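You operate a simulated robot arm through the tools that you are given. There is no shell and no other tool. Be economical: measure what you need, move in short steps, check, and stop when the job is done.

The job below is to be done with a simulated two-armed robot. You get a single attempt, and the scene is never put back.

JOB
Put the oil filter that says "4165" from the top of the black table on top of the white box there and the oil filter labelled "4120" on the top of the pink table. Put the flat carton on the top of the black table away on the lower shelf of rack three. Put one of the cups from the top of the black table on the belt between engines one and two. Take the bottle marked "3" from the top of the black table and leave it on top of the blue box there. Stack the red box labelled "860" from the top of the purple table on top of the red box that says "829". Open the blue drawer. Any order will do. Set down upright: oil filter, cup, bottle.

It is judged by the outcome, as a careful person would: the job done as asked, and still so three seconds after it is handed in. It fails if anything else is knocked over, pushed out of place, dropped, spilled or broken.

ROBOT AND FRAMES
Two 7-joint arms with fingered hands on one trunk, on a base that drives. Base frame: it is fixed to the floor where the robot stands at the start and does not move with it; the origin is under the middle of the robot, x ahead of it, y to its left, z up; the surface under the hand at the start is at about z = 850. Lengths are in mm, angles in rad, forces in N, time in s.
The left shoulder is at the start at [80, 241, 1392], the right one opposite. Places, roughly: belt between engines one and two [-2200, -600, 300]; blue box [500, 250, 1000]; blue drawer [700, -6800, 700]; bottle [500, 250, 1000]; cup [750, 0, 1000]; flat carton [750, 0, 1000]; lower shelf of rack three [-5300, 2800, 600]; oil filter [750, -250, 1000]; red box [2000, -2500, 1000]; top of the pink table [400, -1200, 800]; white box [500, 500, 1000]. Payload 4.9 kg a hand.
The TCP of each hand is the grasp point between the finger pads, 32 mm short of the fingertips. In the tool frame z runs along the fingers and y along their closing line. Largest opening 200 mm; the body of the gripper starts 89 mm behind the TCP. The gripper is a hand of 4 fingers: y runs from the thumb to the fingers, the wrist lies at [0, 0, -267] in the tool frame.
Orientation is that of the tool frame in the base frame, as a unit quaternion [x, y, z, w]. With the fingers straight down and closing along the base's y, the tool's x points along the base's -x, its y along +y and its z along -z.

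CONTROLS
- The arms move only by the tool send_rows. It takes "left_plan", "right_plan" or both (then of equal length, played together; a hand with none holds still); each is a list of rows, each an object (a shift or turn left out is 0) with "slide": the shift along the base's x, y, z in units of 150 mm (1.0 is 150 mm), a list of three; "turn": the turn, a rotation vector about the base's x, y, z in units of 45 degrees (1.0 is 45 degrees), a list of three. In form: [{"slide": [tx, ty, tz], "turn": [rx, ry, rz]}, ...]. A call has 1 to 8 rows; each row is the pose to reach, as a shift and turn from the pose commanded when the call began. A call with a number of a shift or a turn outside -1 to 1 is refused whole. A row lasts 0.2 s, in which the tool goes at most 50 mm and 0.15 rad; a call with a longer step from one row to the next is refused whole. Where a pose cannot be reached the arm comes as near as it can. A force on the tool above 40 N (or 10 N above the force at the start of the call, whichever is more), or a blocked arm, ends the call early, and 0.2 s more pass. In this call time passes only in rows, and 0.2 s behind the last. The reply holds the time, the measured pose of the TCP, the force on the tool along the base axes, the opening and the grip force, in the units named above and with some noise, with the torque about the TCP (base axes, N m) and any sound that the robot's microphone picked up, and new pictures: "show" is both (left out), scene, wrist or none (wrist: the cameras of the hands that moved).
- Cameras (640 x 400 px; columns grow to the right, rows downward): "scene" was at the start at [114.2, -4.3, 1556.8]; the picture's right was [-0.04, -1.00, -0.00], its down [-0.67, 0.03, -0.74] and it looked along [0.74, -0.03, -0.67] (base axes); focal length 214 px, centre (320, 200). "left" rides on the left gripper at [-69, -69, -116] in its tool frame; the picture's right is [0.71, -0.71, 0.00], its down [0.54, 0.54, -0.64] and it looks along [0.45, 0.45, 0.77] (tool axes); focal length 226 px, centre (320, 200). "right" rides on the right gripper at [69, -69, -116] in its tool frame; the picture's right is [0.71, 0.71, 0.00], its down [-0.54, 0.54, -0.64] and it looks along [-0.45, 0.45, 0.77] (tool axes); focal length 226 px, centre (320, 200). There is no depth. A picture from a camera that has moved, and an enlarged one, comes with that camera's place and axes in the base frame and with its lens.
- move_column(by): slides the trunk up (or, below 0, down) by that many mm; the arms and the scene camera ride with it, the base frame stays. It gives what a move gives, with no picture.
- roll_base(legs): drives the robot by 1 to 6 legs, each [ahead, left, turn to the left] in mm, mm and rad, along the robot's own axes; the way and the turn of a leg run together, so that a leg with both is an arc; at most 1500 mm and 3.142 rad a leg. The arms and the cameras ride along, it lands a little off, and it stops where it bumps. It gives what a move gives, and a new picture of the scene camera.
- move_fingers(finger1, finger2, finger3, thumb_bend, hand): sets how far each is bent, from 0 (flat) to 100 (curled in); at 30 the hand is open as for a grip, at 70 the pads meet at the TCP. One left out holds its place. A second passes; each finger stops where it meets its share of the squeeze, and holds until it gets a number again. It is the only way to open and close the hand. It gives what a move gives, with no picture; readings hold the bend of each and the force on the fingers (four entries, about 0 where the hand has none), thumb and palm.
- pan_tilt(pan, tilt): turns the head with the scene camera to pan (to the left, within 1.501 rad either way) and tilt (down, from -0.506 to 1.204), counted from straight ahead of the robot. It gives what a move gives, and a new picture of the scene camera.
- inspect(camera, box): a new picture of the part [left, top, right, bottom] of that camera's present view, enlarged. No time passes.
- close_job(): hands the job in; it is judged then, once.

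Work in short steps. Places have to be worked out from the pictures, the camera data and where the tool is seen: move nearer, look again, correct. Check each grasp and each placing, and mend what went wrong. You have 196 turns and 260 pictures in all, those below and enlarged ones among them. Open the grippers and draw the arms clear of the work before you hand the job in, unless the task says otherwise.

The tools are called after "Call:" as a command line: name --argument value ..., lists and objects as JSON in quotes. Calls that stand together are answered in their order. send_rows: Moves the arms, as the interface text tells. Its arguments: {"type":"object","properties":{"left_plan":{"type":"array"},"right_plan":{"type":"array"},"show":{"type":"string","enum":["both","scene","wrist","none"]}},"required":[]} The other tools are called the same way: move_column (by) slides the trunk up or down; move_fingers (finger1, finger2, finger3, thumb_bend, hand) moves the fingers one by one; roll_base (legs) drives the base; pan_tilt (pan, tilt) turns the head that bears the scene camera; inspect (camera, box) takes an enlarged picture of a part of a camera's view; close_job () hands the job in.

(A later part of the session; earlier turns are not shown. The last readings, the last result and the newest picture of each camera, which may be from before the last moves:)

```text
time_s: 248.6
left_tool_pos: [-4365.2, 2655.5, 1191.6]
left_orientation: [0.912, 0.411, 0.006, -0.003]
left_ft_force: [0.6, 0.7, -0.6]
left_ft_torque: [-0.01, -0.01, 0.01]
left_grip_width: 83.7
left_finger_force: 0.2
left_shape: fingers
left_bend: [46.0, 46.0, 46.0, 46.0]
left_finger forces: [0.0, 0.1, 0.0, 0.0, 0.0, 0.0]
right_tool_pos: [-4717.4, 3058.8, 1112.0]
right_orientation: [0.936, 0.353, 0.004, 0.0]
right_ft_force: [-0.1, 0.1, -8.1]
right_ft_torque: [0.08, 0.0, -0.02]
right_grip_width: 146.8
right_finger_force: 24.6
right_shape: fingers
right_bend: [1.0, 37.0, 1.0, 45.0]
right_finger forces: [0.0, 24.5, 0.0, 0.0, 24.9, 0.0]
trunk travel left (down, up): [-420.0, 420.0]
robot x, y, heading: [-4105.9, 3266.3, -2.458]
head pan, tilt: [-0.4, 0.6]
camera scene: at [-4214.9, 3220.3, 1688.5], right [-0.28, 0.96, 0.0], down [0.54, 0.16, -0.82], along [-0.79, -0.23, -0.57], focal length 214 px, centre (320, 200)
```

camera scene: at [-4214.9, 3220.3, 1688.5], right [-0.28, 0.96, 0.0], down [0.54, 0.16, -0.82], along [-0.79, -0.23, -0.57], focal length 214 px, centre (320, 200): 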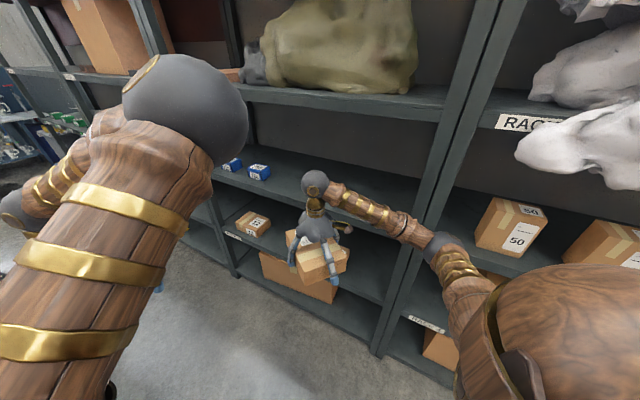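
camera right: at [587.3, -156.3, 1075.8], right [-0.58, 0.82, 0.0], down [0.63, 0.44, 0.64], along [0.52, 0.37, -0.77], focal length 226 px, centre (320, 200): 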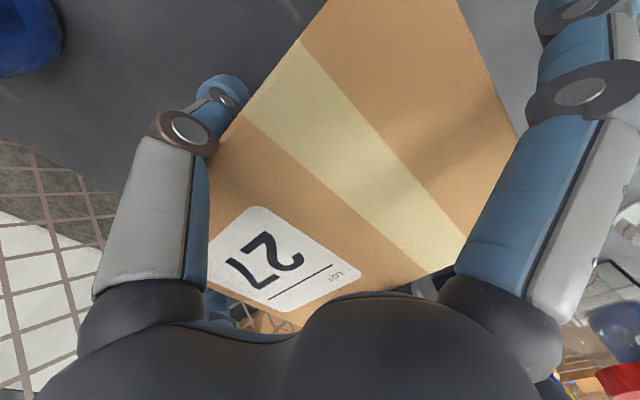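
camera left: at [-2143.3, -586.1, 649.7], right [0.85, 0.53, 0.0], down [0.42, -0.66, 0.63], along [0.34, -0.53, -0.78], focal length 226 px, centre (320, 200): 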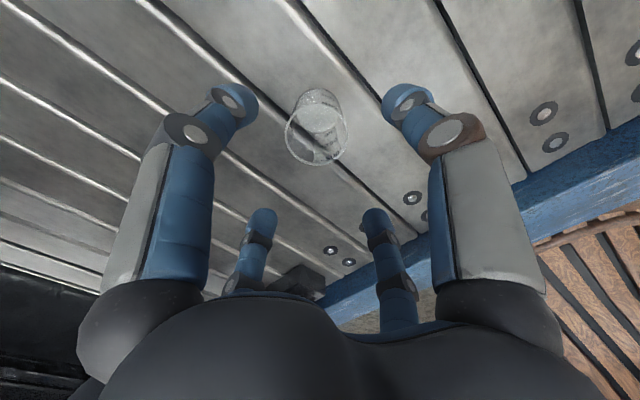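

Lower the trunk 400 more and view with the right wrist camera and head.

Call:
move_column --by -390

Call:
pan_tilt --pan -0.35 --tilt 0.45

Call:
inspect --camera "right" --box '[0, 0, 640, 400]'

```text
time_s: 252.4
left_tool_pos: [-4365.6, 2654.6, 801.6]
left_orientation: [0.912, 0.41, 0.006, -0.002]
left_ft_force: [-0.2, -0.2, -0.6]
left_ft_torque: [-0.02, 0.0, -0.01]
left_grip_width: 83.6
left_finger_force: 0.1
left_shape: fingers
left_bend: [46.0, 46.0, 46.0, 46.0]
left_finger forces: [0.0, 0.0, 0.1, 0.0, 0.0, 0.0]
right_tool_pos: [-4716.7, 3058.3, 721.3]
right_orientation: [0.936, 0.352, 0.003, 0.0]
right_ft_force: [0.5, 0.7, -7.9]
right_ft_torque: [0.05, -0.02, 0.01]
right_grip_width: 147.0
right_finger_force: 24.4
right_shape: fingers
right_bend: [1.0, 37.0, 1.0, 45.0]
right_finger forces: [0.0, 24.4, 0.0, 0.1, 24.8, 0.0]
trunk travel left (down, up): [-30.0, 810.0]
robot x, y, heading: [-4105.5, 3264.7, -2.455]
head pan, tilt: [-0.4, 0.6]
```

```text
time_s: 253.1
left_tool_pos: [-4366.1, 2654.4, 801.9]
left_orientation: [0.912, 0.41, 0.005, -0.003]
left_ft_force: [-0.5, -0.2, 0.8]
left_ft_torque: [-0.01, 0.0, 0.0]
left_grip_width: 83.7
left_finger_force: 0.0
left_shape: fingers
left_bend: [46.0, 46.0, 46.0, 46.0]
left_finger forces: [0.1, 0.0, 0.0, 0.1, 0.1, 0.0]
right_tool_pos: [-4716.9, 3056.9, 722.0]
right_orientation: [0.936, 0.353, 0.003, 0.0]
right_ft_force: [-0.5, 0.3, -7.9]
right_ft_torque: [0.08, -0.01, 0.01]
right_grip_width: 146.7
right_finger_force: 24.5
right_shape: fingers
right_bend: [1.0, 37.0, 1.0, 45.0]
right_finger forces: [0.0, 24.4, 0.1, 0.0, 24.8, 0.1]
trunk travel left (down, up): [-30.0, 810.0]
robot x, y, heading: [-4103.4, 3267.3, -2.455]
head pan, tilt: [-0.351, 0.45]
camera scene: at [-4216.7, 3215.1, 1312.0], right [-0.33, 0.94, 0.0], down [0.41, 0.14, -0.9], along [-0.85, -0.3, -0.44], focal length 214 px, centre (320, 200)
```

scene: 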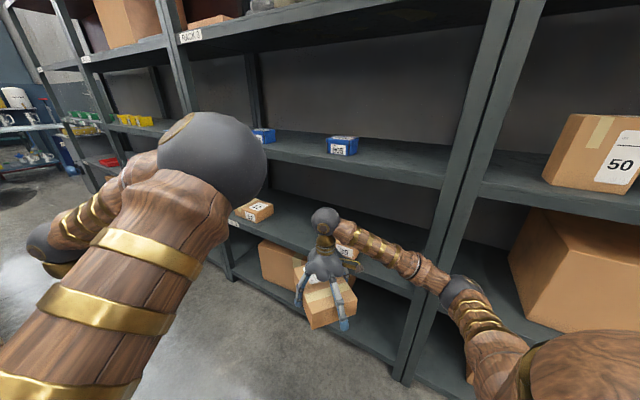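

```text
1.00 times, centred on (320, 200) of right (not enlarged: the box is as wide or as high as the picture)
camera zoom: at [-4710.5, 3153.4, 836.5], right [1.0, -0.07, 0.0], down [-0.05, -0.77, 0.64], along [-0.04, -0.64, -0.77], focal length 226 px, centre (320, 200)
```

zoom: 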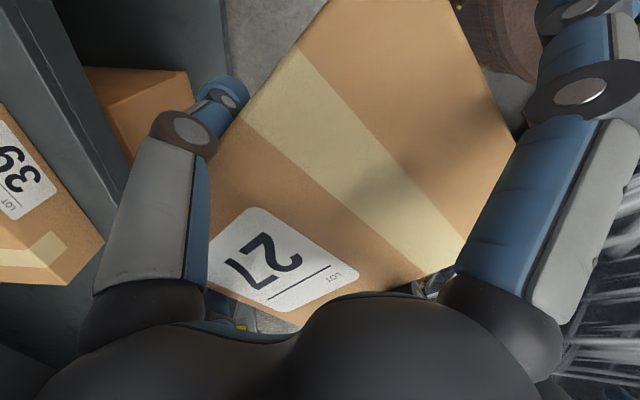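

Shelf top ≈ z 600; free gap v≈1400–1890. To stay clear of pallets and carton 39 I arc deeper into the aisle while turning left, keeping the carton outside the rack.

Call:
roll_base --legs '[[304, -110, 0.415]]'

Call:
pan_tilt --pan -0.75 --tilt 0.6

Call:
inspect --camera "right" --box '[0, 0, 640, 400]'

```text
time_s: 255.2
left_tool_pos: [-4375.8, 2430.1, 801.2]
left_orientation: [0.807, 0.59, 0.006, -0.002]
left_ft_force: [-0.2, 0.2, -0.1]
left_ft_torque: [0.03, -0.02, 0.02]
left_grip_width: 83.5
left_finger_force: 0.0
left_shape: fingers
left_bend: [46.0, 46.0, 46.0, 46.0]
left_finger forces: [0.0, 0.1, 0.0, 0.0, 0.0, 0.0]
right_tool_pos: [-4859.5, 2657.3, 721.4]
right_orientation: [0.844, 0.537, 0.003, -0.001]
right_ft_force: [-0.6, 0.6, -8.4]
right_ft_torque: [0.11, 0.03, 0.04]
right_grip_width: 146.6
right_finger_force: 24.5
right_shape: fingers
right_bend: [1.0, 37.0, 1.0, 45.0]
right_finger forces: [0.1, 24.2, 0.0, 0.0, 24.7, 0.0]
trunk travel left (down, up): [-30.0, 810.0]
robot x, y, heading: [-4383.6, 3090.0, -2.039]
head pan, tilt: [-0.351, 0.45]
camera scene: at [-4464.6, 3002.0, 1312.0], right [-0.68, 0.73, 0.0], down [0.32, 0.3, -0.9], along [-0.66, -0.61, -0.44], focal length 214 px, centre (320, 200)
```

scene: 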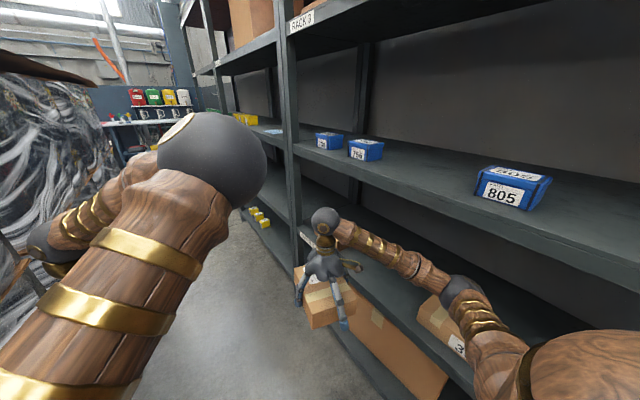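

```text
time_s: 256.1
left_tool_pos: [-4374.3, 2430.2, 801.2]
left_orientation: [0.807, 0.59, 0.006, -0.003]
left_ft_force: [0.1, 0.7, -0.1]
left_ft_torque: [-0.02, -0.02, -0.01]
left_grip_width: 83.5
left_finger_force: 0.0
left_shape: fingers
left_bend: [46.0, 46.0, 46.0, 46.0]
left_finger forces: [0.0, 0.0, 0.0, 0.0, 0.0, 0.1]
right_tool_pos: [-4859.3, 2657.8, 721.9]
right_orientation: [0.844, 0.537, 0.002, 0.0]
right_ft_force: [-0.8, 0.1, -8.2]
right_ft_torque: [0.04, 0.03, 0.0]
right_grip_width: 146.8
right_finger_force: 24.4
right_shape: fingers
right_bend: [1.0, 37.0, 1.0, 45.0]
right_finger forces: [0.0, 24.2, 0.0, 0.1, 24.5, 0.0]
trunk travel left (down, up): [-30.0, 810.0]
robot x, y, heading: [-4384.4, 3094.0, -2.042]
head pan, tilt: [-0.75, 0.6]
camera scene: at [-4480.0, 3034.9, 1298.5], right [-0.35, 0.94, 0.0], down [0.53, 0.2, -0.82], along [-0.77, -0.28, -0.57], focal length 214 px, centre (320, 200)
```

scene: 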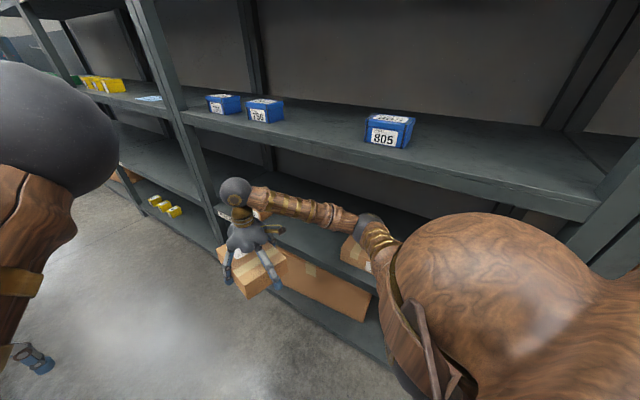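

```text
1.00 times, centred on (320, 200) of right (not enlarged: the box is as wide or as high as the picture)
camera zoom: at [-4891.8, 2747.7, 836.4], right [0.94, 0.34, 0.0], down [0.26, -0.72, 0.64], along [0.22, -0.6, -0.77], focal length 226 px, centre (320, 200)
```

zoom: 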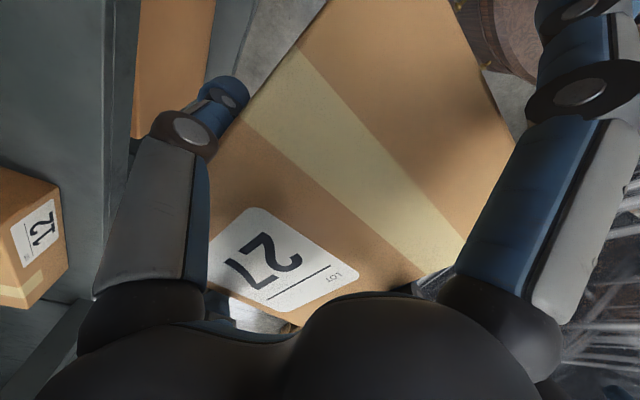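

Gap is v 1453–1894 between cartons 12 and 39. I slide the arm into the rack in two steps at low clearance, aligning the carton with the shelf.

Call:
send_rows --right_plan '[{"slide": [0, 0, -0.1], "turn": [0, 0, 0.12]}, {"slide": [-0.2, 0.07, -0.2], "turn": [0, 0, 0.24]}, {"slide": [-0.4, 0.14, -0.3], "turn": [0, 0, 0.34]}, {"slide": [-0.65, 0.22, -0.3], "turn": [0, 0, 0.34]}]' --show "both"

```text
time_s: 257.1
left_tool_pos: [-4375.7, 2431.2, 802.1]
left_orientation: [0.807, 0.59, 0.004, -0.005]
left_ft_force: [-0.3, -0.3, -0.8]
left_ft_torque: [-0.04, -0.01, 0.0]
left_grip_width: 83.5
left_finger_force: 0.1
left_shape: fingers
left_bend: [46.0, 46.0, 46.0, 46.0]
left_finger forces: [0.0, 0.0, 0.1, 0.0, 0.1, 0.0]
right_tool_pos: [-4956.8, 2692.5, 678.1]
right_orientation: [0.764, 0.646, 0.002, 0.0]
right_ft_force: [0.7, 1.2, -7.3]
right_ft_torque: [0.05, 0.05, 0.0]
right_grip_width: 146.8
right_finger_force: 24.7
right_shape: fingers
right_bend: [1.0, 37.0, 1.0, 45.0]
right_finger forces: [0.0, 24.5, 0.1, 0.0, 25.1, 0.0]
trunk travel left (down, up): [-30.0, 810.0]
robot x, y, heading: [-4381.3, 3091.6, -2.039]
head pan, tilt: [-0.75, 0.6]
camera scene: at [-4480.9, 3035.9, 1298.5], right [-0.34, 0.94, 0.0], down [0.53, 0.19, -0.82], along [-0.77, -0.28, -0.57], focal length 214 px, centre (320, 200)
camera right: at [-5013.7, 2769.8, 793.1], right [0.82, 0.58, 0.01], down [0.44, -0.63, 0.64], along [0.37, -0.52, -0.77], focal length 226 px, centre (320, 200)
```

scene: 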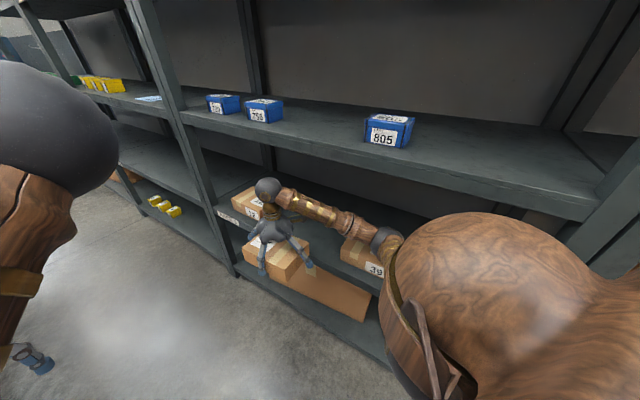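
right: 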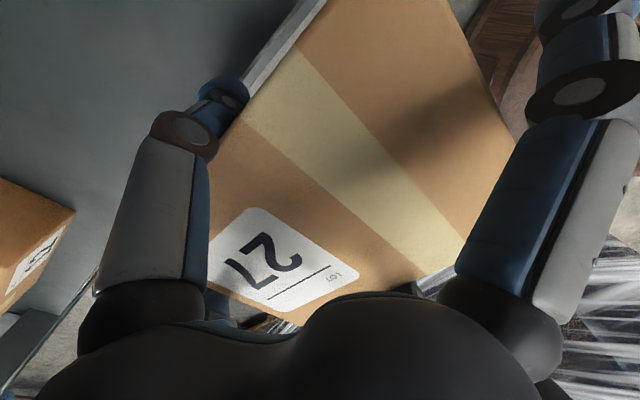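

Thumb and carton are passing over the shelf edge. Continue inward.

Call:
send_rows --right_plan '[{"slide": [-0.25, 0.08, 0]}, {"slide": [-0.5, 0.17, 0]}, {"slide": [-0.75, 0.25, 0]}, {"slide": [-1, 0.33, 0]}]' --show "both"

```text
time_s: 258.1
left_tool_pos: [-4376.6, 2430.7, 801.7]
left_orientation: [0.808, 0.589, 0.005, -0.004]
left_ft_force: [0.0, 0.3, 1.1]
left_ft_torque: [-0.06, -0.03, 0.02]
left_grip_width: 83.6
left_finger_force: 0.0
left_shape: fingers
left_bend: [46.0, 46.0, 46.0, 46.0]
left_finger forces: [0.0, 0.0, 0.0, 0.0, 0.0, 0.1]
right_tool_pos: [-5107.7, 2741.4, 678.5]
right_orientation: [0.765, 0.645, 0.002, 0.0]
right_ft_force: [0.3, 0.5, -9.1]
right_ft_torque: [0.02, 0.05, -0.03]
right_grip_width: 146.6
right_finger_force: 24.6
right_shape: fingers
right_bend: [1.0, 36.0, 1.0, 45.0]
right_finger forces: [0.1, 24.6, 0.1, 0.0, 25.0, 0.1]
trunk travel left (down, up): [-30.0, 810.0]
robot x, y, heading: [-4382.9, 3092.6, -2.041]
head pan, tilt: [-0.75, 0.6]
camera scene: at [-4480.9, 3035.5, 1298.4], right [-0.34, 0.94, 0.0], down [0.53, 0.19, -0.82], along [-0.77, -0.28, -0.57], focal length 214 px, centre (320, 200)
camera right: at [-5163.1, 2818.8, 793.7], right [0.82, 0.58, 0.01], down [0.44, -0.63, 0.64], along [0.37, -0.52, -0.77], focal length 226 px, centre (320, 200)
```

scene: 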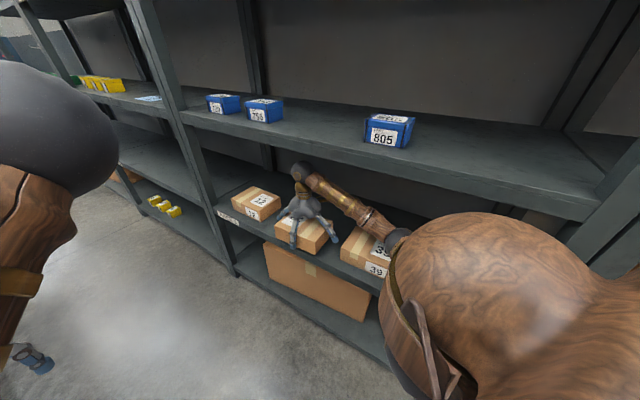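
right: 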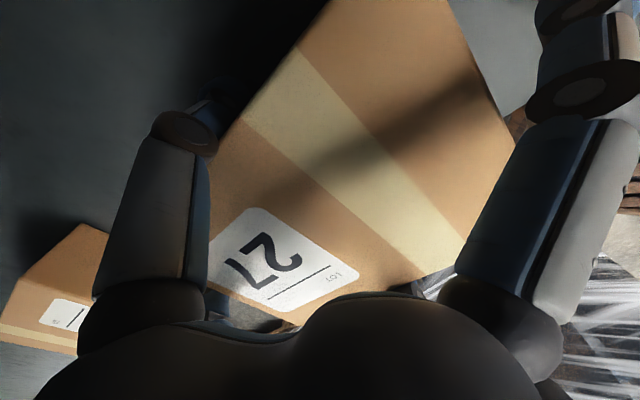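

Nearly there; another 50 mm inward, then enlarge the view.

Call:
send_rows --right_plan '[{"slide": [-0.17, 0.06, 0]}, {"slide": [-0.34, 0.12, 0]}]' --show "none"

Call:
inspect --camera "scene" --box '[200, 150, 420, 330]'

```text
time_s: 258.7
left_tool_pos: [-4376.8, 2429.9, 800.9]
left_orientation: [0.808, 0.589, 0.005, -0.004]
left_ft_force: [0.0, 0.1, 0.6]
left_ft_torque: [0.01, -0.01, -0.02]
left_grip_width: 83.9
left_finger_force: 0.1
left_shape: fingers
left_bend: [46.0, 46.0, 46.0, 46.0]
left_finger forces: [0.1, 0.0, 0.1, 0.1, 0.0, 0.1]
right_tool_pos: [-5156.8, 2757.2, 677.8]
right_orientation: [0.764, 0.645, 0.003, 0.0]
right_ft_force: [0.4, 1.0, -8.3]
right_ft_torque: [0.05, 0.03, 0.02]
right_grip_width: 146.9
right_finger_force: 25.2
right_shape: fingers
right_bend: [1.0, 36.0, 1.0, 45.0]
right_finger forces: [0.1, 24.6, 0.0, 0.1, 24.9, 0.0]
trunk travel left (down, up): [-30.0, 810.0]
robot x, y, heading: [-4380.9, 3095.0, -2.041]
head pan, tilt: [-0.75, 0.6]
```

```text
2.22 times, centred on (310, 240) of scene
camera zoom: at [-4480.4, 3035.2, 1298.5], right [-0.34, 0.94, 0.0], down [0.53, 0.19, -0.82], along [-0.77, -0.28, -0.57], focal length 477 px, centre (342, 111)
```

zoom: 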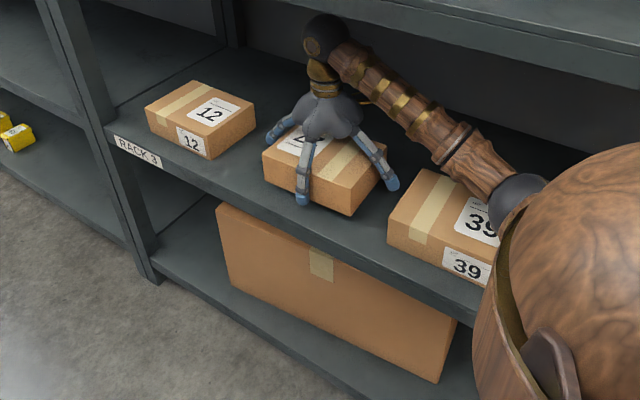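

Carton is well placed above the shelf. I check elbow clearance over carton 39 before lowering.

Call:
inspect --camera "scene" --box '[320, 200, 440, 300]'

```text
4.00 times, centred on (380, 250) of scene
camera zoom: at [-4480.4, 3035.2, 1298.5], right [-0.34, 0.94, 0.0], down [0.53, 0.19, -0.82], along [-0.77, -0.28, -0.57], focal length 858 px, centre (80, 0)
```

zoom: 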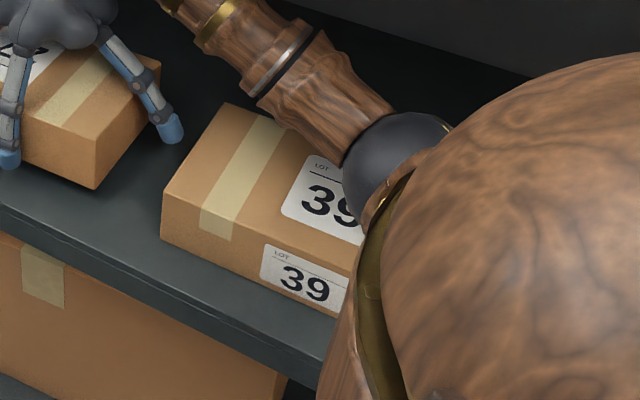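

Elbow is ~120 mm above carton 39. I lower the carton gently to the shelf.

Call:
send_rows --right_plan '[{"slide": [0, 0, -0.1]}, {"slide": [0, 0, -0.18]}, {"slide": [0, 0, -0.22]}, {"slide": [0, 0, -0.26]}, {"slide": [0, 0, -0.3]}, {"slide": [0, 0, -0.34]}]' --show "none"

Call:
inspect --camera "scene" --box '[200, 150, 420, 330]'

```text
time_s: 259.4
left_tool_pos: [-4372.3, 2432.1, 802.3]
left_orientation: [0.808, 0.589, 0.003, -0.004]
left_ft_force: [0.5, -0.1, 0.1]
left_ft_torque: [0.0, 0.0, 0.0]
left_grip_width: 84.0
left_finger_force: 0.0
left_shape: fingers
left_bend: [46.0, 46.0, 46.0, 46.0]
left_finger forces: [0.0, 0.0, 0.0, 0.0, 0.0, 0.1]
right_tool_pos: [-5159.4, 2759.4, 659.3]
right_orientation: [0.765, 0.644, -0.007, -0.003]
right_ft_force: [10.6, 4.9, 31.6]
right_ft_torque: [0.9, 2.78, -0.65]
right_grip_width: 146.2
right_finger_force: 45.6
right_shape: fingers
right_bend: [1.0, 36.0, 1.0, 45.0]
right_finger forces: [0.0, 26.7, 0.1, 0.0, 63.8, 0.0]
trunk travel left (down, up): [-30.0, 810.0]
robot x, y, heading: [-4388.8, 3091.8, -2.041]
head pan, tilt: [-0.75, 0.6]
stopped in row 3 (right hand): the force on the tool passed its limit at 48 N (the readings are from after the stop); the commanded pose is now the measured one
```

```text
2.22 times, centred on (310, 240) of scene
camera zoom: at [-4475.7, 3037.1, 1299.5], right [-0.34, 0.94, 0.0], down [0.53, 0.19, -0.83], along [-0.78, -0.28, -0.56], focal length 477 px, centre (342, 111)
```

zoom: 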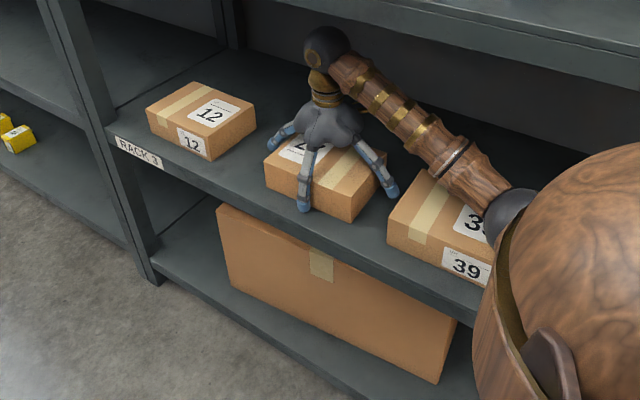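

Contact with the shelf (z≈620). I ease up slightly, open thumb and finger, and lift out.

Call:
send_rows --right_plan '[{"slide": [0, 0, 0.03]}]' --show "none"

Call:
move_fingers --hand "right" --finger2 27 --thumb_bend 27

Call:
send_rows --right_plan '[{"slide": [0, 0, 0.1]}, {"slide": [0, 0, 0.3]}, {"slide": [0, 0, 0.5]}, {"slide": [0, 0, 0.6]}]' --show "both"

```text
time_s: 259.8
left_tool_pos: [-4373.3, 2431.3, 802.6]
left_orientation: [0.807, 0.59, 0.003, -0.004]
left_ft_force: [-0.2, -0.3, -0.8]
left_ft_torque: [-0.02, 0.01, 0.02]
left_grip_width: 83.9
left_finger_force: 0.1
left_shape: fingers
left_bend: [46.0, 46.0, 46.0, 46.0]
left_finger forces: [0.0, 0.0, 0.0, 0.0, 0.0, 0.1]
right_tool_pos: [-5158.6, 2758.8, 660.0]
right_orientation: [0.764, 0.645, -0.004, -0.003]
right_ft_force: [3.6, 2.3, 19.5]
right_ft_torque: [0.51, 2.03, -0.29]
right_grip_width: 146.2
right_finger_force: 35.2
right_shape: fingers
right_bend: [1.0, 36.0, 1.0, 45.0]
right_finger forces: [0.0, 23.2, 0.0, 0.0, 47.7, 0.1]
trunk travel left (down, up): [-30.0, 810.0]
robot x, y, heading: [-4387.4, 3091.7, -2.043]
head pan, tilt: [-0.75, 0.6]
```

```text
time_s: 260.8
left_tool_pos: [-4373.8, 2431.3, 801.5]
left_orientation: [0.807, 0.59, 0.005, -0.002]
left_ft_force: [-0.6, -0.1, 0.3]
left_ft_torque: [-0.01, 0.01, -0.02]
left_grip_width: 83.6
left_finger_force: 0.1
left_shape: fingers
left_bend: [46.0, 46.0, 46.0, 46.0]
left_finger forces: [0.0, 0.0, 0.0, 0.1, 0.0, 0.0]
right_tool_pos: [-5159.5, 2758.6, 657.7]
right_orientation: [0.764, 0.645, -0.004, -0.002]
right_ft_force: [0.0, -0.3, -0.1]
right_ft_torque: [-0.01, 0.0, -0.02]
right_grip_width: 166.4
right_finger_force: 0.1
right_shape: fingers
right_bend: [1.0, 27.0, 1.0, 27.0]
right_finger forces: [0.0, 0.0, 0.1, 0.1, 0.1, 0.0]
trunk travel left (down, up): [-30.0, 810.0]
robot x, y, heading: [-4383.3, 3094.1, -2.04]
head pan, tilt: [-0.75, 0.6]
```

```text
time_s: 261.8
left_tool_pos: [-4375.5, 2430.5, 801.9]
left_orientation: [0.808, 0.589, 0.004, -0.003]
left_ft_force: [-0.1, -0.1, -0.2]
left_ft_torque: [0.03, -0.02, -0.02]
left_grip_width: 83.6
left_finger_force: 0.0
left_shape: fingers
left_bend: [46.0, 46.0, 46.0, 46.0]
left_finger forces: [0.1, 0.0, 0.0, 0.0, 0.0, 0.0]
right_tool_pos: [-5159.4, 2757.8, 749.7]
right_orientation: [0.765, 0.644, -0.002, -0.002]
right_ft_force: [-1.0, -0.3, -0.2]
right_ft_torque: [0.0, 0.0, 0.0]
right_grip_width: 166.4
right_finger_force: 0.1
right_shape: fingers
right_bend: [1.0, 27.0, 1.0, 27.0]
right_finger forces: [0.0, 0.0, 0.1, 0.0, 0.0, 0.1]
trunk travel left (down, up): [-30.0, 810.0]
robot x, y, heading: [-4380.8, 3093.0, -2.042]
head pan, tilt: [-0.75, 0.6]
camera scene: at [-4479.1, 3035.6, 1298.5], right [-0.34, 0.94, 0.0], down [0.53, 0.19, -0.82], along [-0.77, -0.28, -0.57], focal length 214 px, centre (320, 200)
camera right: at [-5214.3, 2835.9, 863.7], right [0.82, 0.58, -0.01], down [0.45, -0.62, 0.64], along [0.37, -0.53, -0.77], focal length 226 px, centre (320, 200)
```

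scene: 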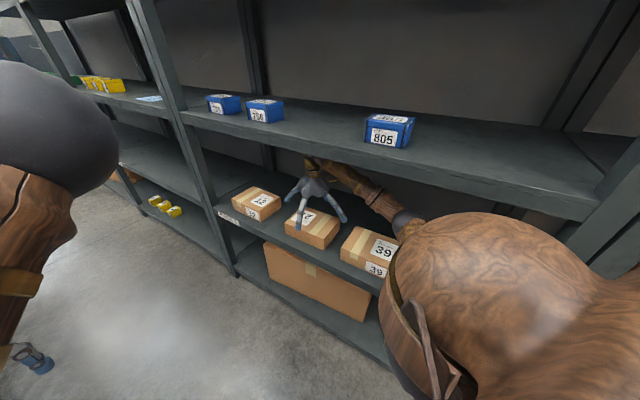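
right: 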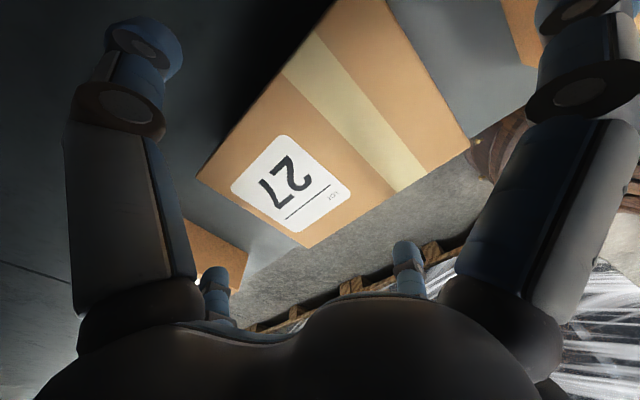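

The carton rests fully on rack 3's lower shelf. I withdraw the hand from the rack.

Call:
send_rows --right_plan '[{"slide": [0.25, -0.08, 0]}, {"slide": [0.5, -0.17, 0]}, {"slide": [0.75, -0.25, 0]}, {"slide": [1, -0.33, 0]}]' --show "none"

Call:
send_rows --right_plan '[{"slide": [0.25, -0.08, 0]}, {"slide": [0.5, -0.17, 0], "turn": [0, 0, -0.1]}, {"slide": [0.75, -0.25, 0], "turn": [0, 0, -0.2]}, {"slide": [1, -0.33, 0], "turn": [0, 0, -0.34]}]' --show "none"

Call:
move_column --by 400

Call:
move_column --by 400

```text
time_s: 262.8
left_tool_pos: [-4373.8, 2430.6, 801.8]
left_orientation: [0.808, 0.59, 0.004, -0.004]
left_ft_force: [0.1, -0.6, -0.7]
left_ft_torque: [0.01, 0.03, -0.01]
left_grip_width: 83.7
left_finger_force: 0.0
left_shape: fingers
left_bend: [46.0, 46.0, 46.0, 46.0]
left_finger forces: [0.0, 0.0, 0.0, 0.1, 0.0, 0.0]
right_tool_pos: [-5007.4, 2709.0, 749.5]
right_orientation: [0.765, 0.645, -0.004, -0.002]
right_ft_force: [0.8, 0.4, 0.3]
right_ft_torque: [-0.02, -0.01, 0.0]
right_grip_width: 166.0
right_finger_force: 0.0
right_shape: fingers
right_bend: [1.0, 27.0, 1.0, 27.0]
right_finger forces: [0.0, 0.1, 0.0, 0.1, 0.0, 0.1]
trunk travel left (down, up): [-30.0, 810.0]
robot x, y, heading: [-4384.5, 3092.3, -2.035]
head pan, tilt: [-0.75, 0.6]
```

```text
time_s: 263.8
left_tool_pos: [-4375.1, 2430.0, 801.5]
left_orientation: [0.807, 0.59, 0.004, -0.004]
left_ft_force: [-0.4, 0.2, -0.4]
left_ft_torque: [-0.01, 0.0, 0.0]
left_grip_width: 83.4
left_finger_force: 0.1
left_shape: fingers
left_bend: [46.0, 46.0, 46.0, 46.0]
left_finger forces: [0.1, 0.1, 0.1, 0.1, 0.0, 0.1]
right_tool_pos: [-4857.7, 2658.3, 744.5]
right_orientation: [0.844, 0.537, -0.003, -0.003]
right_ft_force: [0.7, -0.9, 1.0]
right_ft_torque: [0.03, -0.01, 0.01]
right_grip_width: 166.6
right_finger_force: 0.2
right_shape: fingers
right_bend: [1.0, 27.0, 1.0, 27.0]
right_finger forces: [0.0, 0.0, 0.1, 0.1, 0.0, 0.1]
trunk travel left (down, up): [-30.0, 810.0]
robot x, y, heading: [-4379.7, 3093.1, -2.04]
head pan, tilt: [-0.75, 0.6]
```

```text
time_s: 265.9
left_tool_pos: [-4371.6, 2426.4, 1005.6]
left_orientation: [0.806, 0.591, 0.005, -0.004]
left_ft_force: [0.5, -0.1, -0.7]
left_ft_torque: [0.03, 0.07, -0.04]
left_grip_width: 83.6
left_finger_force: 0.0
left_shape: fingers
left_bend: [46.0, 46.0, 46.0, 46.0]
left_finger forces: [0.0, 0.2, 0.0, 0.2, 0.0, 0.1]
right_tool_pos: [-4803.2, 2665.6, 895.4]
right_orientation: [0.839, 0.537, 0.083, 0.027]
right_ft_force: [-3.8, -1.1, 13.2]
right_ft_torque: [0.01, -0.06, 0.04]
right_grip_width: 166.8
right_finger_force: 0.1
right_shape: fingers
right_bend: [1.0, 27.0, 0.0, 27.0]
right_finger forces: [0.0, 0.1, 0.0, 0.0, 0.0, 0.1]
trunk travel left (down, up): [-232.0, 608.0]
robot x, y, heading: [-4382.3, 3092.9, -2.035]
head pan, tilt: [-0.75, 0.6]
stopped: the arm was blocked; the commanded pose is now the measured one
```

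```text
time_s: 267.2
left_tool_pos: [-4361.8, 2430.8, 1088.4]
left_orientation: [0.805, 0.593, 0.001, -0.005]
left_ft_force: [1.8, 0.7, 0.6]
left_ft_torque: [-0.05, 0.24, -0.01]
left_grip_width: 83.5
left_finger_force: 0.1
left_shape: fingers
left_bend: [46.0, 46.0, 46.0, 46.0]
left_finger forces: [0.1, 0.0, 0.0, 0.1, 0.1, 0.0]
right_tool_pos: [-4744.8, 2678.2, 942.8]
right_orientation: [0.83, 0.533, 0.153, 0.054]
right_ft_force: [1.5, -0.1, 1.5]
right_ft_torque: [-0.06, 0.18, -0.01]
right_grip_width: 166.6
right_finger_force: 0.1
right_shape: fingers
right_bend: [1.0, 27.0, 0.0, 27.0]
right_finger forces: [0.1, 0.0, 0.0, 0.0, 0.0, 0.0]
trunk travel left (down, up): [-311.0, 529.0]
robot x, y, heading: [-4381.4, 3091.9, -2.033]
head pan, tilt: [-0.75, 0.6]
stopped: the arm was blocked; the commanded pose is now the measured one
```

The right elbow seems caught under the shelf above. I look before doing anything else.

Call:
inspect --camera "scene" --box '[0, 0, 640, 400]'

```text
1.00 times, centred on (320, 200) of scene (not enlarged: the box is as wide or as high as the picture)
camera zoom: at [-4466.8, 3035.4, 1585.1], right [-0.35, 0.94, 0.0], down [0.52, 0.2, -0.83], along [-0.78, -0.29, -0.56], focal length 214 px, centre (320, 200)
```

zoom: 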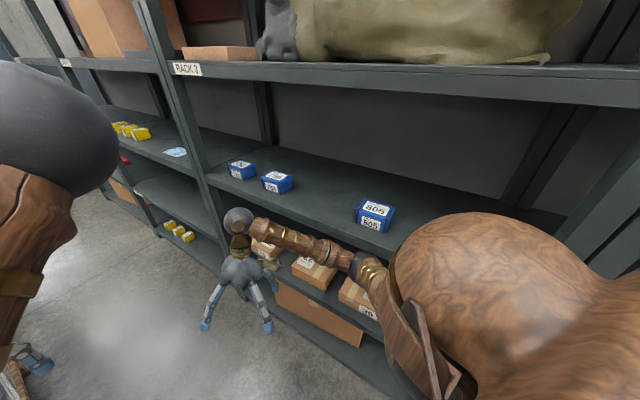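

I lower the trunk to relieve the elbow, then retrace out of the aisle before raising.

Call:
move_column --by -150

Call:
roll_base --legs '[[-304, 110, -0.415], [-300, 0, 0]]'

```text
time_s: 269.0
left_tool_pos: [-4372.3, 2428.6, 932.9]
left_orientation: [0.806, 0.592, 0.005, -0.002]
left_ft_force: [-0.6, 0.5, -0.7]
left_ft_torque: [-0.02, 0.01, -0.06]
left_grip_width: 83.6
left_finger_force: 0.0
left_shape: fingers
left_bend: [46.0, 46.0, 46.0, 46.0]
left_finger forces: [0.0, 0.0, 0.1, 0.1, 0.0, 0.0]
right_tool_pos: [-4749.1, 2677.6, 783.4]
right_orientation: [0.83, 0.533, 0.157, 0.055]
right_ft_force: [0.7, 0.4, 0.1]
right_ft_torque: [0.0, 0.03, 0.0]
right_grip_width: 166.2
right_finger_force: 0.0
right_shape: fingers
right_bend: [1.0, 27.0, 0.0, 27.0]
right_finger forces: [0.0, 0.0, 0.0, 0.0, 0.1, 0.0]
trunk travel left (down, up): [-161.0, 679.0]
robot x, y, heading: [-4382.6, 3095.0, -2.035]
head pan, tilt: [-0.75, 0.6]
```

```text
time_s: 272.8
left_tool_pos: [-4139.4, 2842.4, 932.7]
left_orientation: [0.912, 0.409, 0.005, -0.002]
left_ft_force: [0.2, 1.1, 0.5]
left_ft_torque: [-0.03, 0.0, 0.03]
left_grip_width: 83.4
left_finger_force: 0.0
left_shape: fingers
left_bend: [46.0, 46.0, 46.0, 46.0]
left_finger forces: [0.0, 0.1, 0.0, 0.0, 0.1, 0.0]
right_tool_pos: [-4383.7, 3225.1, 783.8]
right_orientation: [0.923, 0.348, 0.142, 0.087]
right_ft_force: [0.2, -0.7, -0.1]
right_ft_torque: [-0.02, 0.04, 0.01]
right_grip_width: 166.7
right_finger_force: 0.0
right_shape: fingers
right_bend: [1.0, 27.0, 0.0, 27.0]
right_finger forces: [0.1, 0.1, 0.0, 0.0, 0.0, 0.1]
trunk travel left (down, up): [-161.0, 679.0]
robot x, y, heading: [-3879.3, 3449.6, -2.45]
head pan, tilt: [-0.75, 0.6]
camera scene: at [-3989.6, 3437.8, 1429.5], right [0.06, 1.0, 0.0], down [0.56, -0.04, -0.83], along [-0.82, 0.05, -0.56], focal length 214 px, centre (320, 200)
```

scene: 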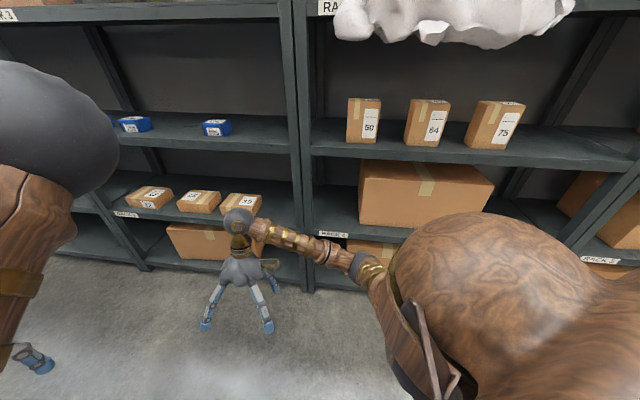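

Carton 27 sits neatly between 12 and 39. I raise the trunk and head back the same way, facing the other direction.

Call:
move_column --by 400

Call:
move_column --by 260

Call:
roll_base --legs '[[0, 0, 1.125], [0, 0, 1.125], [0, 345, 0], [1190, 0, 0]]'

```text
time_s: 276.6
left_tool_pos: [-4139.5, 2842.1, 1332.5]
left_orientation: [0.912, 0.41, 0.006, -0.003]
left_ft_force: [-0.5, -0.9, -0.1]
left_ft_torque: [0.0, -0.03, 0.0]
left_grip_width: 83.3
left_finger_force: 0.0
left_shape: fingers
left_bend: [46.0, 46.0, 46.0, 46.0]
left_finger forces: [0.1, 0.0, 0.0, 0.0, 0.0, 0.0]
right_tool_pos: [-4383.4, 3224.7, 1183.8]
right_orientation: [0.923, 0.348, 0.142, 0.086]
right_ft_force: [-0.2, -0.5, 0.6]
right_ft_torque: [0.03, -0.01, 0.02]
right_grip_width: 166.5
right_finger_force: 0.1
right_shape: fingers
right_bend: [1.0, 27.0, 0.0, 27.0]
right_finger forces: [0.0, 0.0, 0.0, 0.0, 0.1, 0.0]
trunk travel left (down, up): [-561.0, 279.0]
robot x, y, heading: [-3878.0, 3452.5, -2.455]
head pan, tilt: [-0.75, 0.6]
```

```text
time_s: 279.3
left_tool_pos: [-4139.4, 2841.6, 1593.6]
left_orientation: [0.912, 0.41, 0.006, -0.003]
left_ft_force: [-0.4, 0.0, 0.4]
left_ft_torque: [0.02, 0.04, 0.03]
left_grip_width: 83.9
left_finger_force: 0.0
left_shape: fingers
left_bend: [46.0, 46.0, 46.0, 46.0]
left_finger forces: [0.0, 0.0, 0.0, 0.0, 0.0, 0.1]
right_tool_pos: [-4384.0, 3224.5, 1445.1]
right_orientation: [0.923, 0.347, 0.143, 0.087]
right_ft_force: [1.1, 0.8, -0.1]
right_ft_torque: [-0.02, 0.0, 0.02]
right_grip_width: 166.4
right_finger_force: 0.0
right_shape: fingers
right_bend: [1.0, 27.0, 0.0, 27.0]
right_finger forces: [0.0, 0.0, 0.0, 0.0, 0.0, 0.1]
trunk travel left (down, up): [-821.0, 19.0]
robot x, y, heading: [-3877.6, 3451.8, -2.456]
head pan, tilt: [-0.75, 0.6]
```

```text
time_s: 282.0
left_tool_pos: [-3542.1, 2882.9, 1593.8]
left_orientation: [0.627, 0.779, 0.004, -0.003]
left_ft_force: [-0.5, 1.0, 0.2]
left_ft_torque: [0.02, 0.02, -0.05]
left_grip_width: 83.5
left_finger_force: 0.1
left_shape: fingers
left_bend: [46.0, 46.0, 46.0, 46.0]
left_finger forces: [0.1, 0.0, 0.1, 0.1, 0.0, 0.0]
right_tool_pos: [-4005.8, 2906.5, 1443.8]
right_orientation: [0.677, 0.718, 0.159, 0.006]
right_ft_force: [-12.3, 4.4, -1.7]
right_ft_torque: [0.4, 0.5, -1.54]
right_grip_width: 166.5
right_finger_force: 5.9
right_shape: fingers
right_bend: [1.0, 27.0, 14.0, 27.0]
right_finger forces: [0.1, 0.0, 12.0, 0.0, 0.1, 0.0]
trunk travel left (down, up): [-821.0, 19.0]
robot x, y, heading: [-3875.8, 3451.5, -1.514]
head pan, tilt: [-0.75, 0.6]
stopped in leg 1: the force on the tool passed its limit at 80 N (the readings are from after the stop); the commanded pose is now the measured one
camera scene: at [-3937.2, 3353.2, 2089.4], right [-0.77, 0.64, 0.0], down [0.36, 0.43, -0.82], along [-0.53, -0.63, -0.57], focal length 214 px, centre (320, 200)
```

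scene: 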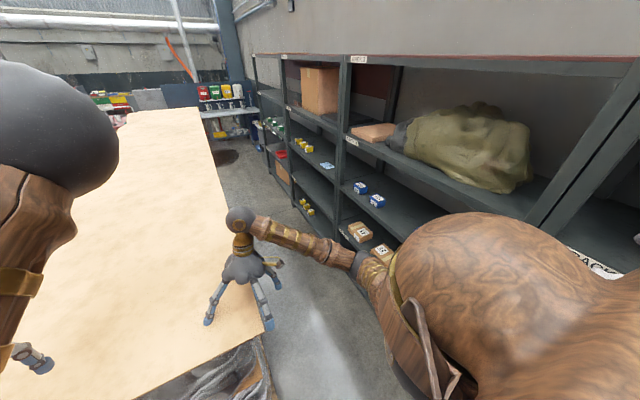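

The right fingers brushed the pallet's cardboard edge. I turn back, raise the right arm and level it.

Call:
roll_base --legs '[[0, 0, -0.25]]'

Call:
send_rows --right_plan '[{"slide": [0, 0, 0.3]}, {"slide": [0, 0, 0.6]}, {"slide": [0, 0, 0.9]}, {"slide": [0, 0, 1]}]' --show "scene"

```text
time_s: 283.2
left_tool_pos: [-3690.9, 2811.8, 1591.5]
left_orientation: [0.722, 0.692, 0.004, -0.005]
left_ft_force: [0.6, -0.7, 0.5]
left_ft_torque: [0.01, 0.06, 0.02]
left_grip_width: 83.5
left_finger_force: 0.0
left_shape: fingers
left_bend: [46.0, 46.0, 46.0, 46.0]
left_finger forces: [0.0, 0.1, 0.0, 0.0, 0.1, 0.0]
right_tool_pos: [-4132.3, 2953.0, 1445.0]
right_orientation: [0.762, 0.628, 0.156, 0.026]
right_ft_force: [0.6, -0.7, 0.3]
right_ft_torque: [0.03, 0.02, 0.02]
right_grip_width: 166.6
right_finger_force: 0.0
right_shape: fingers
right_bend: [1.0, 27.0, 1.0, 27.0]
right_finger forces: [0.0, 0.0, 0.1, 0.1, 0.0, 0.0]
trunk travel left (down, up): [-821.0, 19.0]
robot x, y, heading: [-3880.5, 3452.4, -1.773]
head pan, tilt: [-0.75, 0.6]
camera scene: at [-3950.3, 3367.1, 2089.6], right [-0.58, 0.81, 0.0], down [0.46, 0.33, -0.83], along [-0.67, -0.48, -0.56], focal length 214 px, centre (320, 200)
```

scene: 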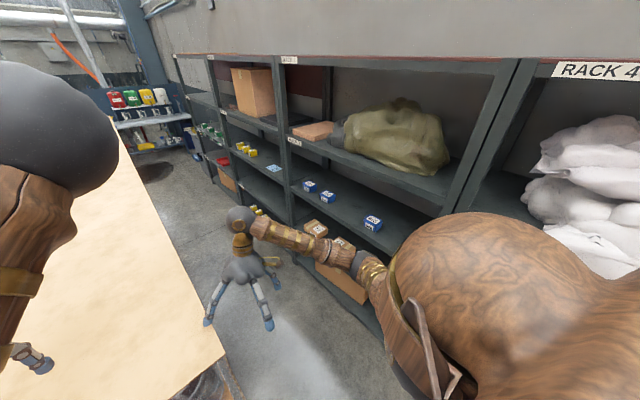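

```text
time_s: 284.2
left_tool_pos: [-3696.8, 2813.7, 1594.5]
left_orientation: [0.722, 0.692, 0.004, -0.002]
left_ft_force: [0.3, 0.7, 0.4]
left_ft_torque: [-0.03, -0.02, 0.0]
left_grip_width: 83.6
left_finger_force: 0.1
left_shape: fingers
left_bend: [46.0, 46.0, 46.0, 46.0]
left_finger forces: [0.1, 0.1, 0.0, 0.0, 0.0, 0.1]
right_tool_pos: [-4133.5, 2956.2, 1596.3]
right_orientation: [0.762, 0.628, 0.157, 0.029]
right_ft_force: [-0.3, 1.4, 0.2]
right_ft_torque: [-0.04, 0.0, 0.03]
right_grip_width: 166.6
right_finger_force: 0.0
right_shape: fingers
right_bend: [1.0, 27.0, 1.0, 27.0]
right_finger forces: [0.0, 0.1, 0.1, 0.0, 0.1, 0.1]
trunk travel left (down, up): [-821.0, 19.0]
robot x, y, heading: [-3877.2, 3450.4, -1.77]
head pan, tilt: [-0.75, 0.6]
camera scene: at [-3957.8, 3370.4, 2089.4], right [-0.58, 0.81, 0.0], down [0.46, 0.33, -0.82], along [-0.67, -0.48, -0.57], focal length 214 px, centre (320, 200)
```

scene: 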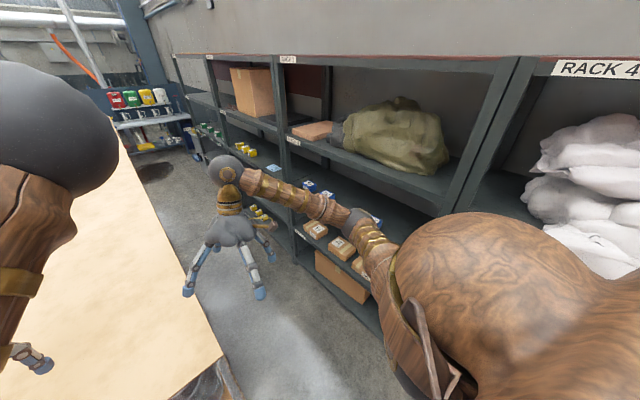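

Cardboard looks undisturbed. I back away first, then finish turning and move to the corridor.

Call:
roll_base --legs '[[-400, 0, 0], [0, 0, 0.785], [0, 0, 0.785], [1190, 0, 0]]'

```text
time_s: 296.4
left_tool_pos: [-2028.7, 3825.7, 1592.9]
left_orientation: [0.01, 1.0, 0.0, -0.005]
left_ft_force: [0.2, -1.5, 0.2]
left_ft_torque: [0.02, -0.02, 0.01]
left_grip_width: 83.9
left_finger_force: 0.1
left_shape: fingers
left_bend: [46.0, 46.0, 46.0, 46.0]
left_finger forces: [0.0, 0.0, 0.0, 0.0, 0.0, 0.0]
right_tool_pos: [-2160.9, 3384.2, 1597.7]
right_orientation: [0.085, 0.984, 0.129, -0.092]
right_ft_force: [-0.2, 0.5, 0.3]
right_ft_torque: [0.01, -0.02, 0.01]
right_grip_width: 166.6
right_finger_force: 0.0
right_shape: fingers
right_bend: [1.0, 27.0, 1.0, 27.0]
right_finger forces: [0.0, 0.0, 0.0, 0.0, 0.0, 0.1]
trunk travel left (down, up): [-821.0, 19.0]
robot x, y, heading: [-2659.9, 3626.3, -0.179]
head pan, tilt: [-0.75, 0.6]
camera scene: at [-2579.9, 3552.2, 2089.6], right [-0.8, -0.6, 0.0], down [-0.34, 0.45, -0.83], along [0.49, -0.66, -0.56], focal length 214 px, centre (320, 200)
```

scene: 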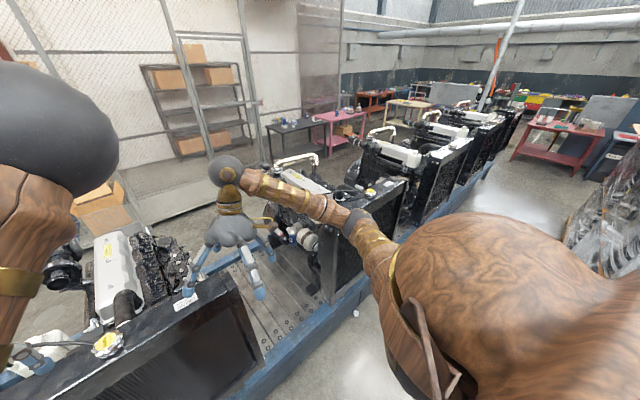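

Now travel back along the corridor past the belt's end.

Call:
roll_base --legs '[[-30, -1435, 0], [-30, -1435, 0]]'

Call:
roll_base --legs '[[-10, -1435, 0], [-10, -1435, 0]]'

```text
time_s: 310.4
left_tool_pos: [-2535.5, 972.8, 1591.6]
left_orientation: [0.007, 1.0, 0.0, -0.006]
left_ft_force: [-0.5, 0.5, -0.8]
left_ft_torque: [-0.04, 0.0, 0.0]
left_grip_width: 84.0
left_finger_force: 0.0
left_shape: fingers
left_bend: [46.0, 46.0, 46.0, 46.0]
left_finger forces: [0.0, 0.0, 0.0, 0.1, 0.0, 0.1]
right_tool_pos: [-2664.5, 531.0, 1595.6]
right_orientation: [0.081, 0.984, 0.129, -0.093]
right_ft_force: [-0.3, -0.6, -1.3]
right_ft_torque: [-0.03, 0.05, 0.01]
right_grip_width: 166.6
right_finger_force: 0.0
right_shape: fingers
right_bend: [1.0, 27.0, 1.0, 27.0]
right_finger forces: [0.0, 0.1, 0.1, 0.0, 0.1, 0.0]
trunk travel left (down, up): [-821.0, 19.0]
robot x, y, heading: [-3165.5, 771.6, -0.17]
head pan, tilt: [-0.75, 0.6]
camera scene: at [-3084.1, 695.9, 2089.5], right [-0.8, -0.6, 0.0], down [-0.34, 0.45, -0.83], along [0.5, -0.66, -0.56], focal length 214 px, centre (320, 200)
```

scene: 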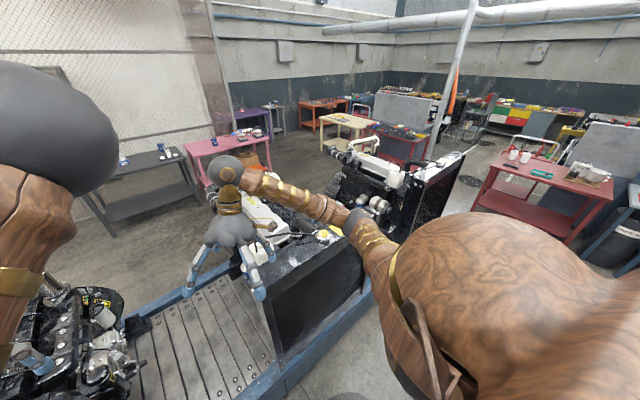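

```text
time_s: 324.3
left_tool_pos: [-3002.4, -1837.0, 1591.9]
left_orientation: [-0.01, 1.0, 0.0, -0.007]
left_ft_force: [0.3, -0.4, -0.1]
left_ft_torque: [0.0, 0.04, 0.02]
left_grip_width: 83.4
left_finger_force: 0.1
left_shape: fingers
left_bend: [46.0, 46.0, 46.0, 46.0]
left_finger forces: [0.1, 0.0, 0.0, 0.0, 0.1, 0.0]
right_tool_pos: [-3116.0, -2282.6, 1597.2]
right_orientation: [0.063, 0.985, 0.127, -0.094]
right_ft_force: [-0.1, 1.1, 0.4]
right_ft_torque: [-0.02, -0.05, 0.0]
right_grip_width: 166.6
right_finger_force: 0.1
right_shape: fingers
right_bend: [1.0, 27.0, 1.0, 27.0]
right_finger forces: [0.0, 0.0, 0.0, 0.0, 0.0, 0.0]
trunk travel left (down, up): [-821.0, 19.0]
robot x, y, heading: [-3628.6, -2062.0, -0.137]
head pan, tilt: [-0.75, 0.6]
camera scene: at [-3541.1, -2132.3, 2089.5], right [-0.78, -0.63, 0.0], down [-0.36, 0.44, -0.83], along [0.52, -0.64, -0.56], focal length 214 px, centre (320, 200)
```

scene: 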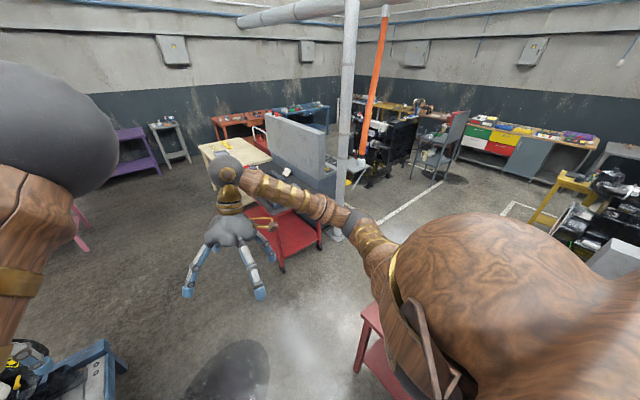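

Back at the passage. I drive along the aisle to a spot between the pink and cream tables, toward the purple table.

Call:
roll_base --legs '[[1068, 53, 0], [1068, 53, 0], [916, -50, 0], [916, -50, 0]]'

Call:
pan_tilt --pan 0.05 --tilt 0.5

```text
time_s: 343.6
left_tool_pos: [903.1, -2248.4, 1594.1]
left_orientation: [-0.03, 1.0, 0.0, -0.005]
left_ft_force: [-0.2, 0.3, -0.2]
left_ft_torque: [0.01, -0.05, 0.0]
left_grip_width: 83.7
left_finger_force: 0.0
left_shape: fingers
left_bend: [46.0, 46.0, 46.0, 46.0]
left_finger forces: [0.0, 0.0, 0.0, 0.1, 0.0, 0.0]
right_tool_pos: [808.1, -2698.5, 1597.1]
right_orientation: [0.045, 0.986, 0.125, -0.097]
right_ft_force: [0.2, -0.1, -0.7]
right_ft_torque: [-0.02, -0.03, 0.01]
right_grip_width: 166.7
right_finger_force: 0.0
right_shape: fingers
right_bend: [1.0, 27.0, 1.0, 27.0]
right_finger forces: [0.0, 0.0, 0.0, 0.0, 0.1, 0.0]
trunk travel left (down, up): [-821.0, 19.0]
robot x, y, heading: [286.4, -2494.2, -0.095]
head pan, tilt: [-0.75, 0.6]
camera scene: at [376.0, -2565.8, 2089.7], right [-0.75, -0.66, 0.0], down [-0.37, 0.42, -0.83], along [0.55, -0.62, -0.56], focal length 214 px, centre (320, 200)
```

scene: 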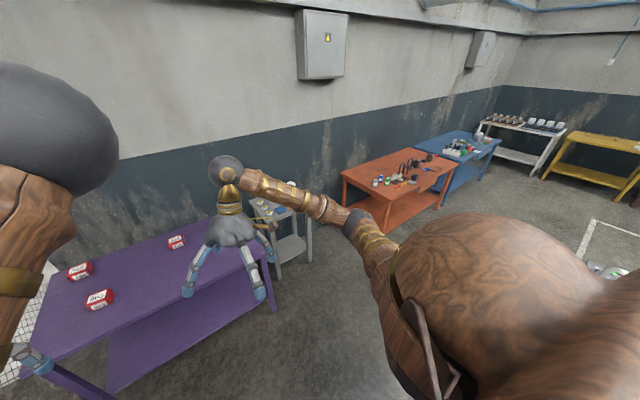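

```text
time_s: 344.7
left_tool_pos: [905.9, -2249.2, 1591.2]
left_orientation: [-0.031, 1.0, 0.0, -0.006]
left_ft_force: [0.3, 0.2, 0.1]
left_ft_torque: [0.0, 0.01, 0.0]
left_grip_width: 83.4
left_finger_force: 0.0
left_shape: fingers
left_bend: [46.0, 46.0, 46.0, 46.0]
left_finger forces: [0.1, 0.1, 0.1, 0.0, 0.0, 0.0]
right_tool_pos: [811.1, -2698.7, 1597.0]
right_orientation: [0.044, 0.986, 0.126, -0.098]
right_ft_force: [0.0, 0.8, 0.4]
right_ft_torque: [0.02, 0.02, 0.02]
right_grip_width: 166.4
right_finger_force: 0.1
right_shape: fingers
right_bend: [1.0, 27.0, 1.0, 27.0]
right_finger forces: [0.1, 0.0, 0.0, 0.1, 0.0, 0.0]
trunk travel left (down, up): [-821.0, 19.0]
robot x, y, heading: [287.8, -2493.3, -0.102]
head pan, tilt: [0.051, 0.499]
camera scene: at [412.4, -2504.5, 2098.5], right [-0.05, -1.0, 0.0], down [-0.48, 0.02, -0.88], along [0.88, -0.04, -0.48], focal length 214 px, centre (320, 200)
```

scene: 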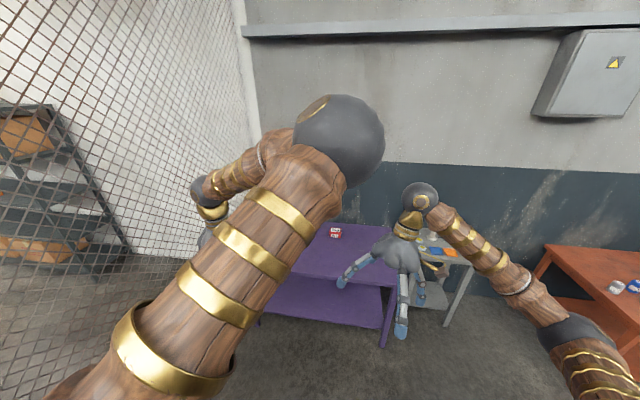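

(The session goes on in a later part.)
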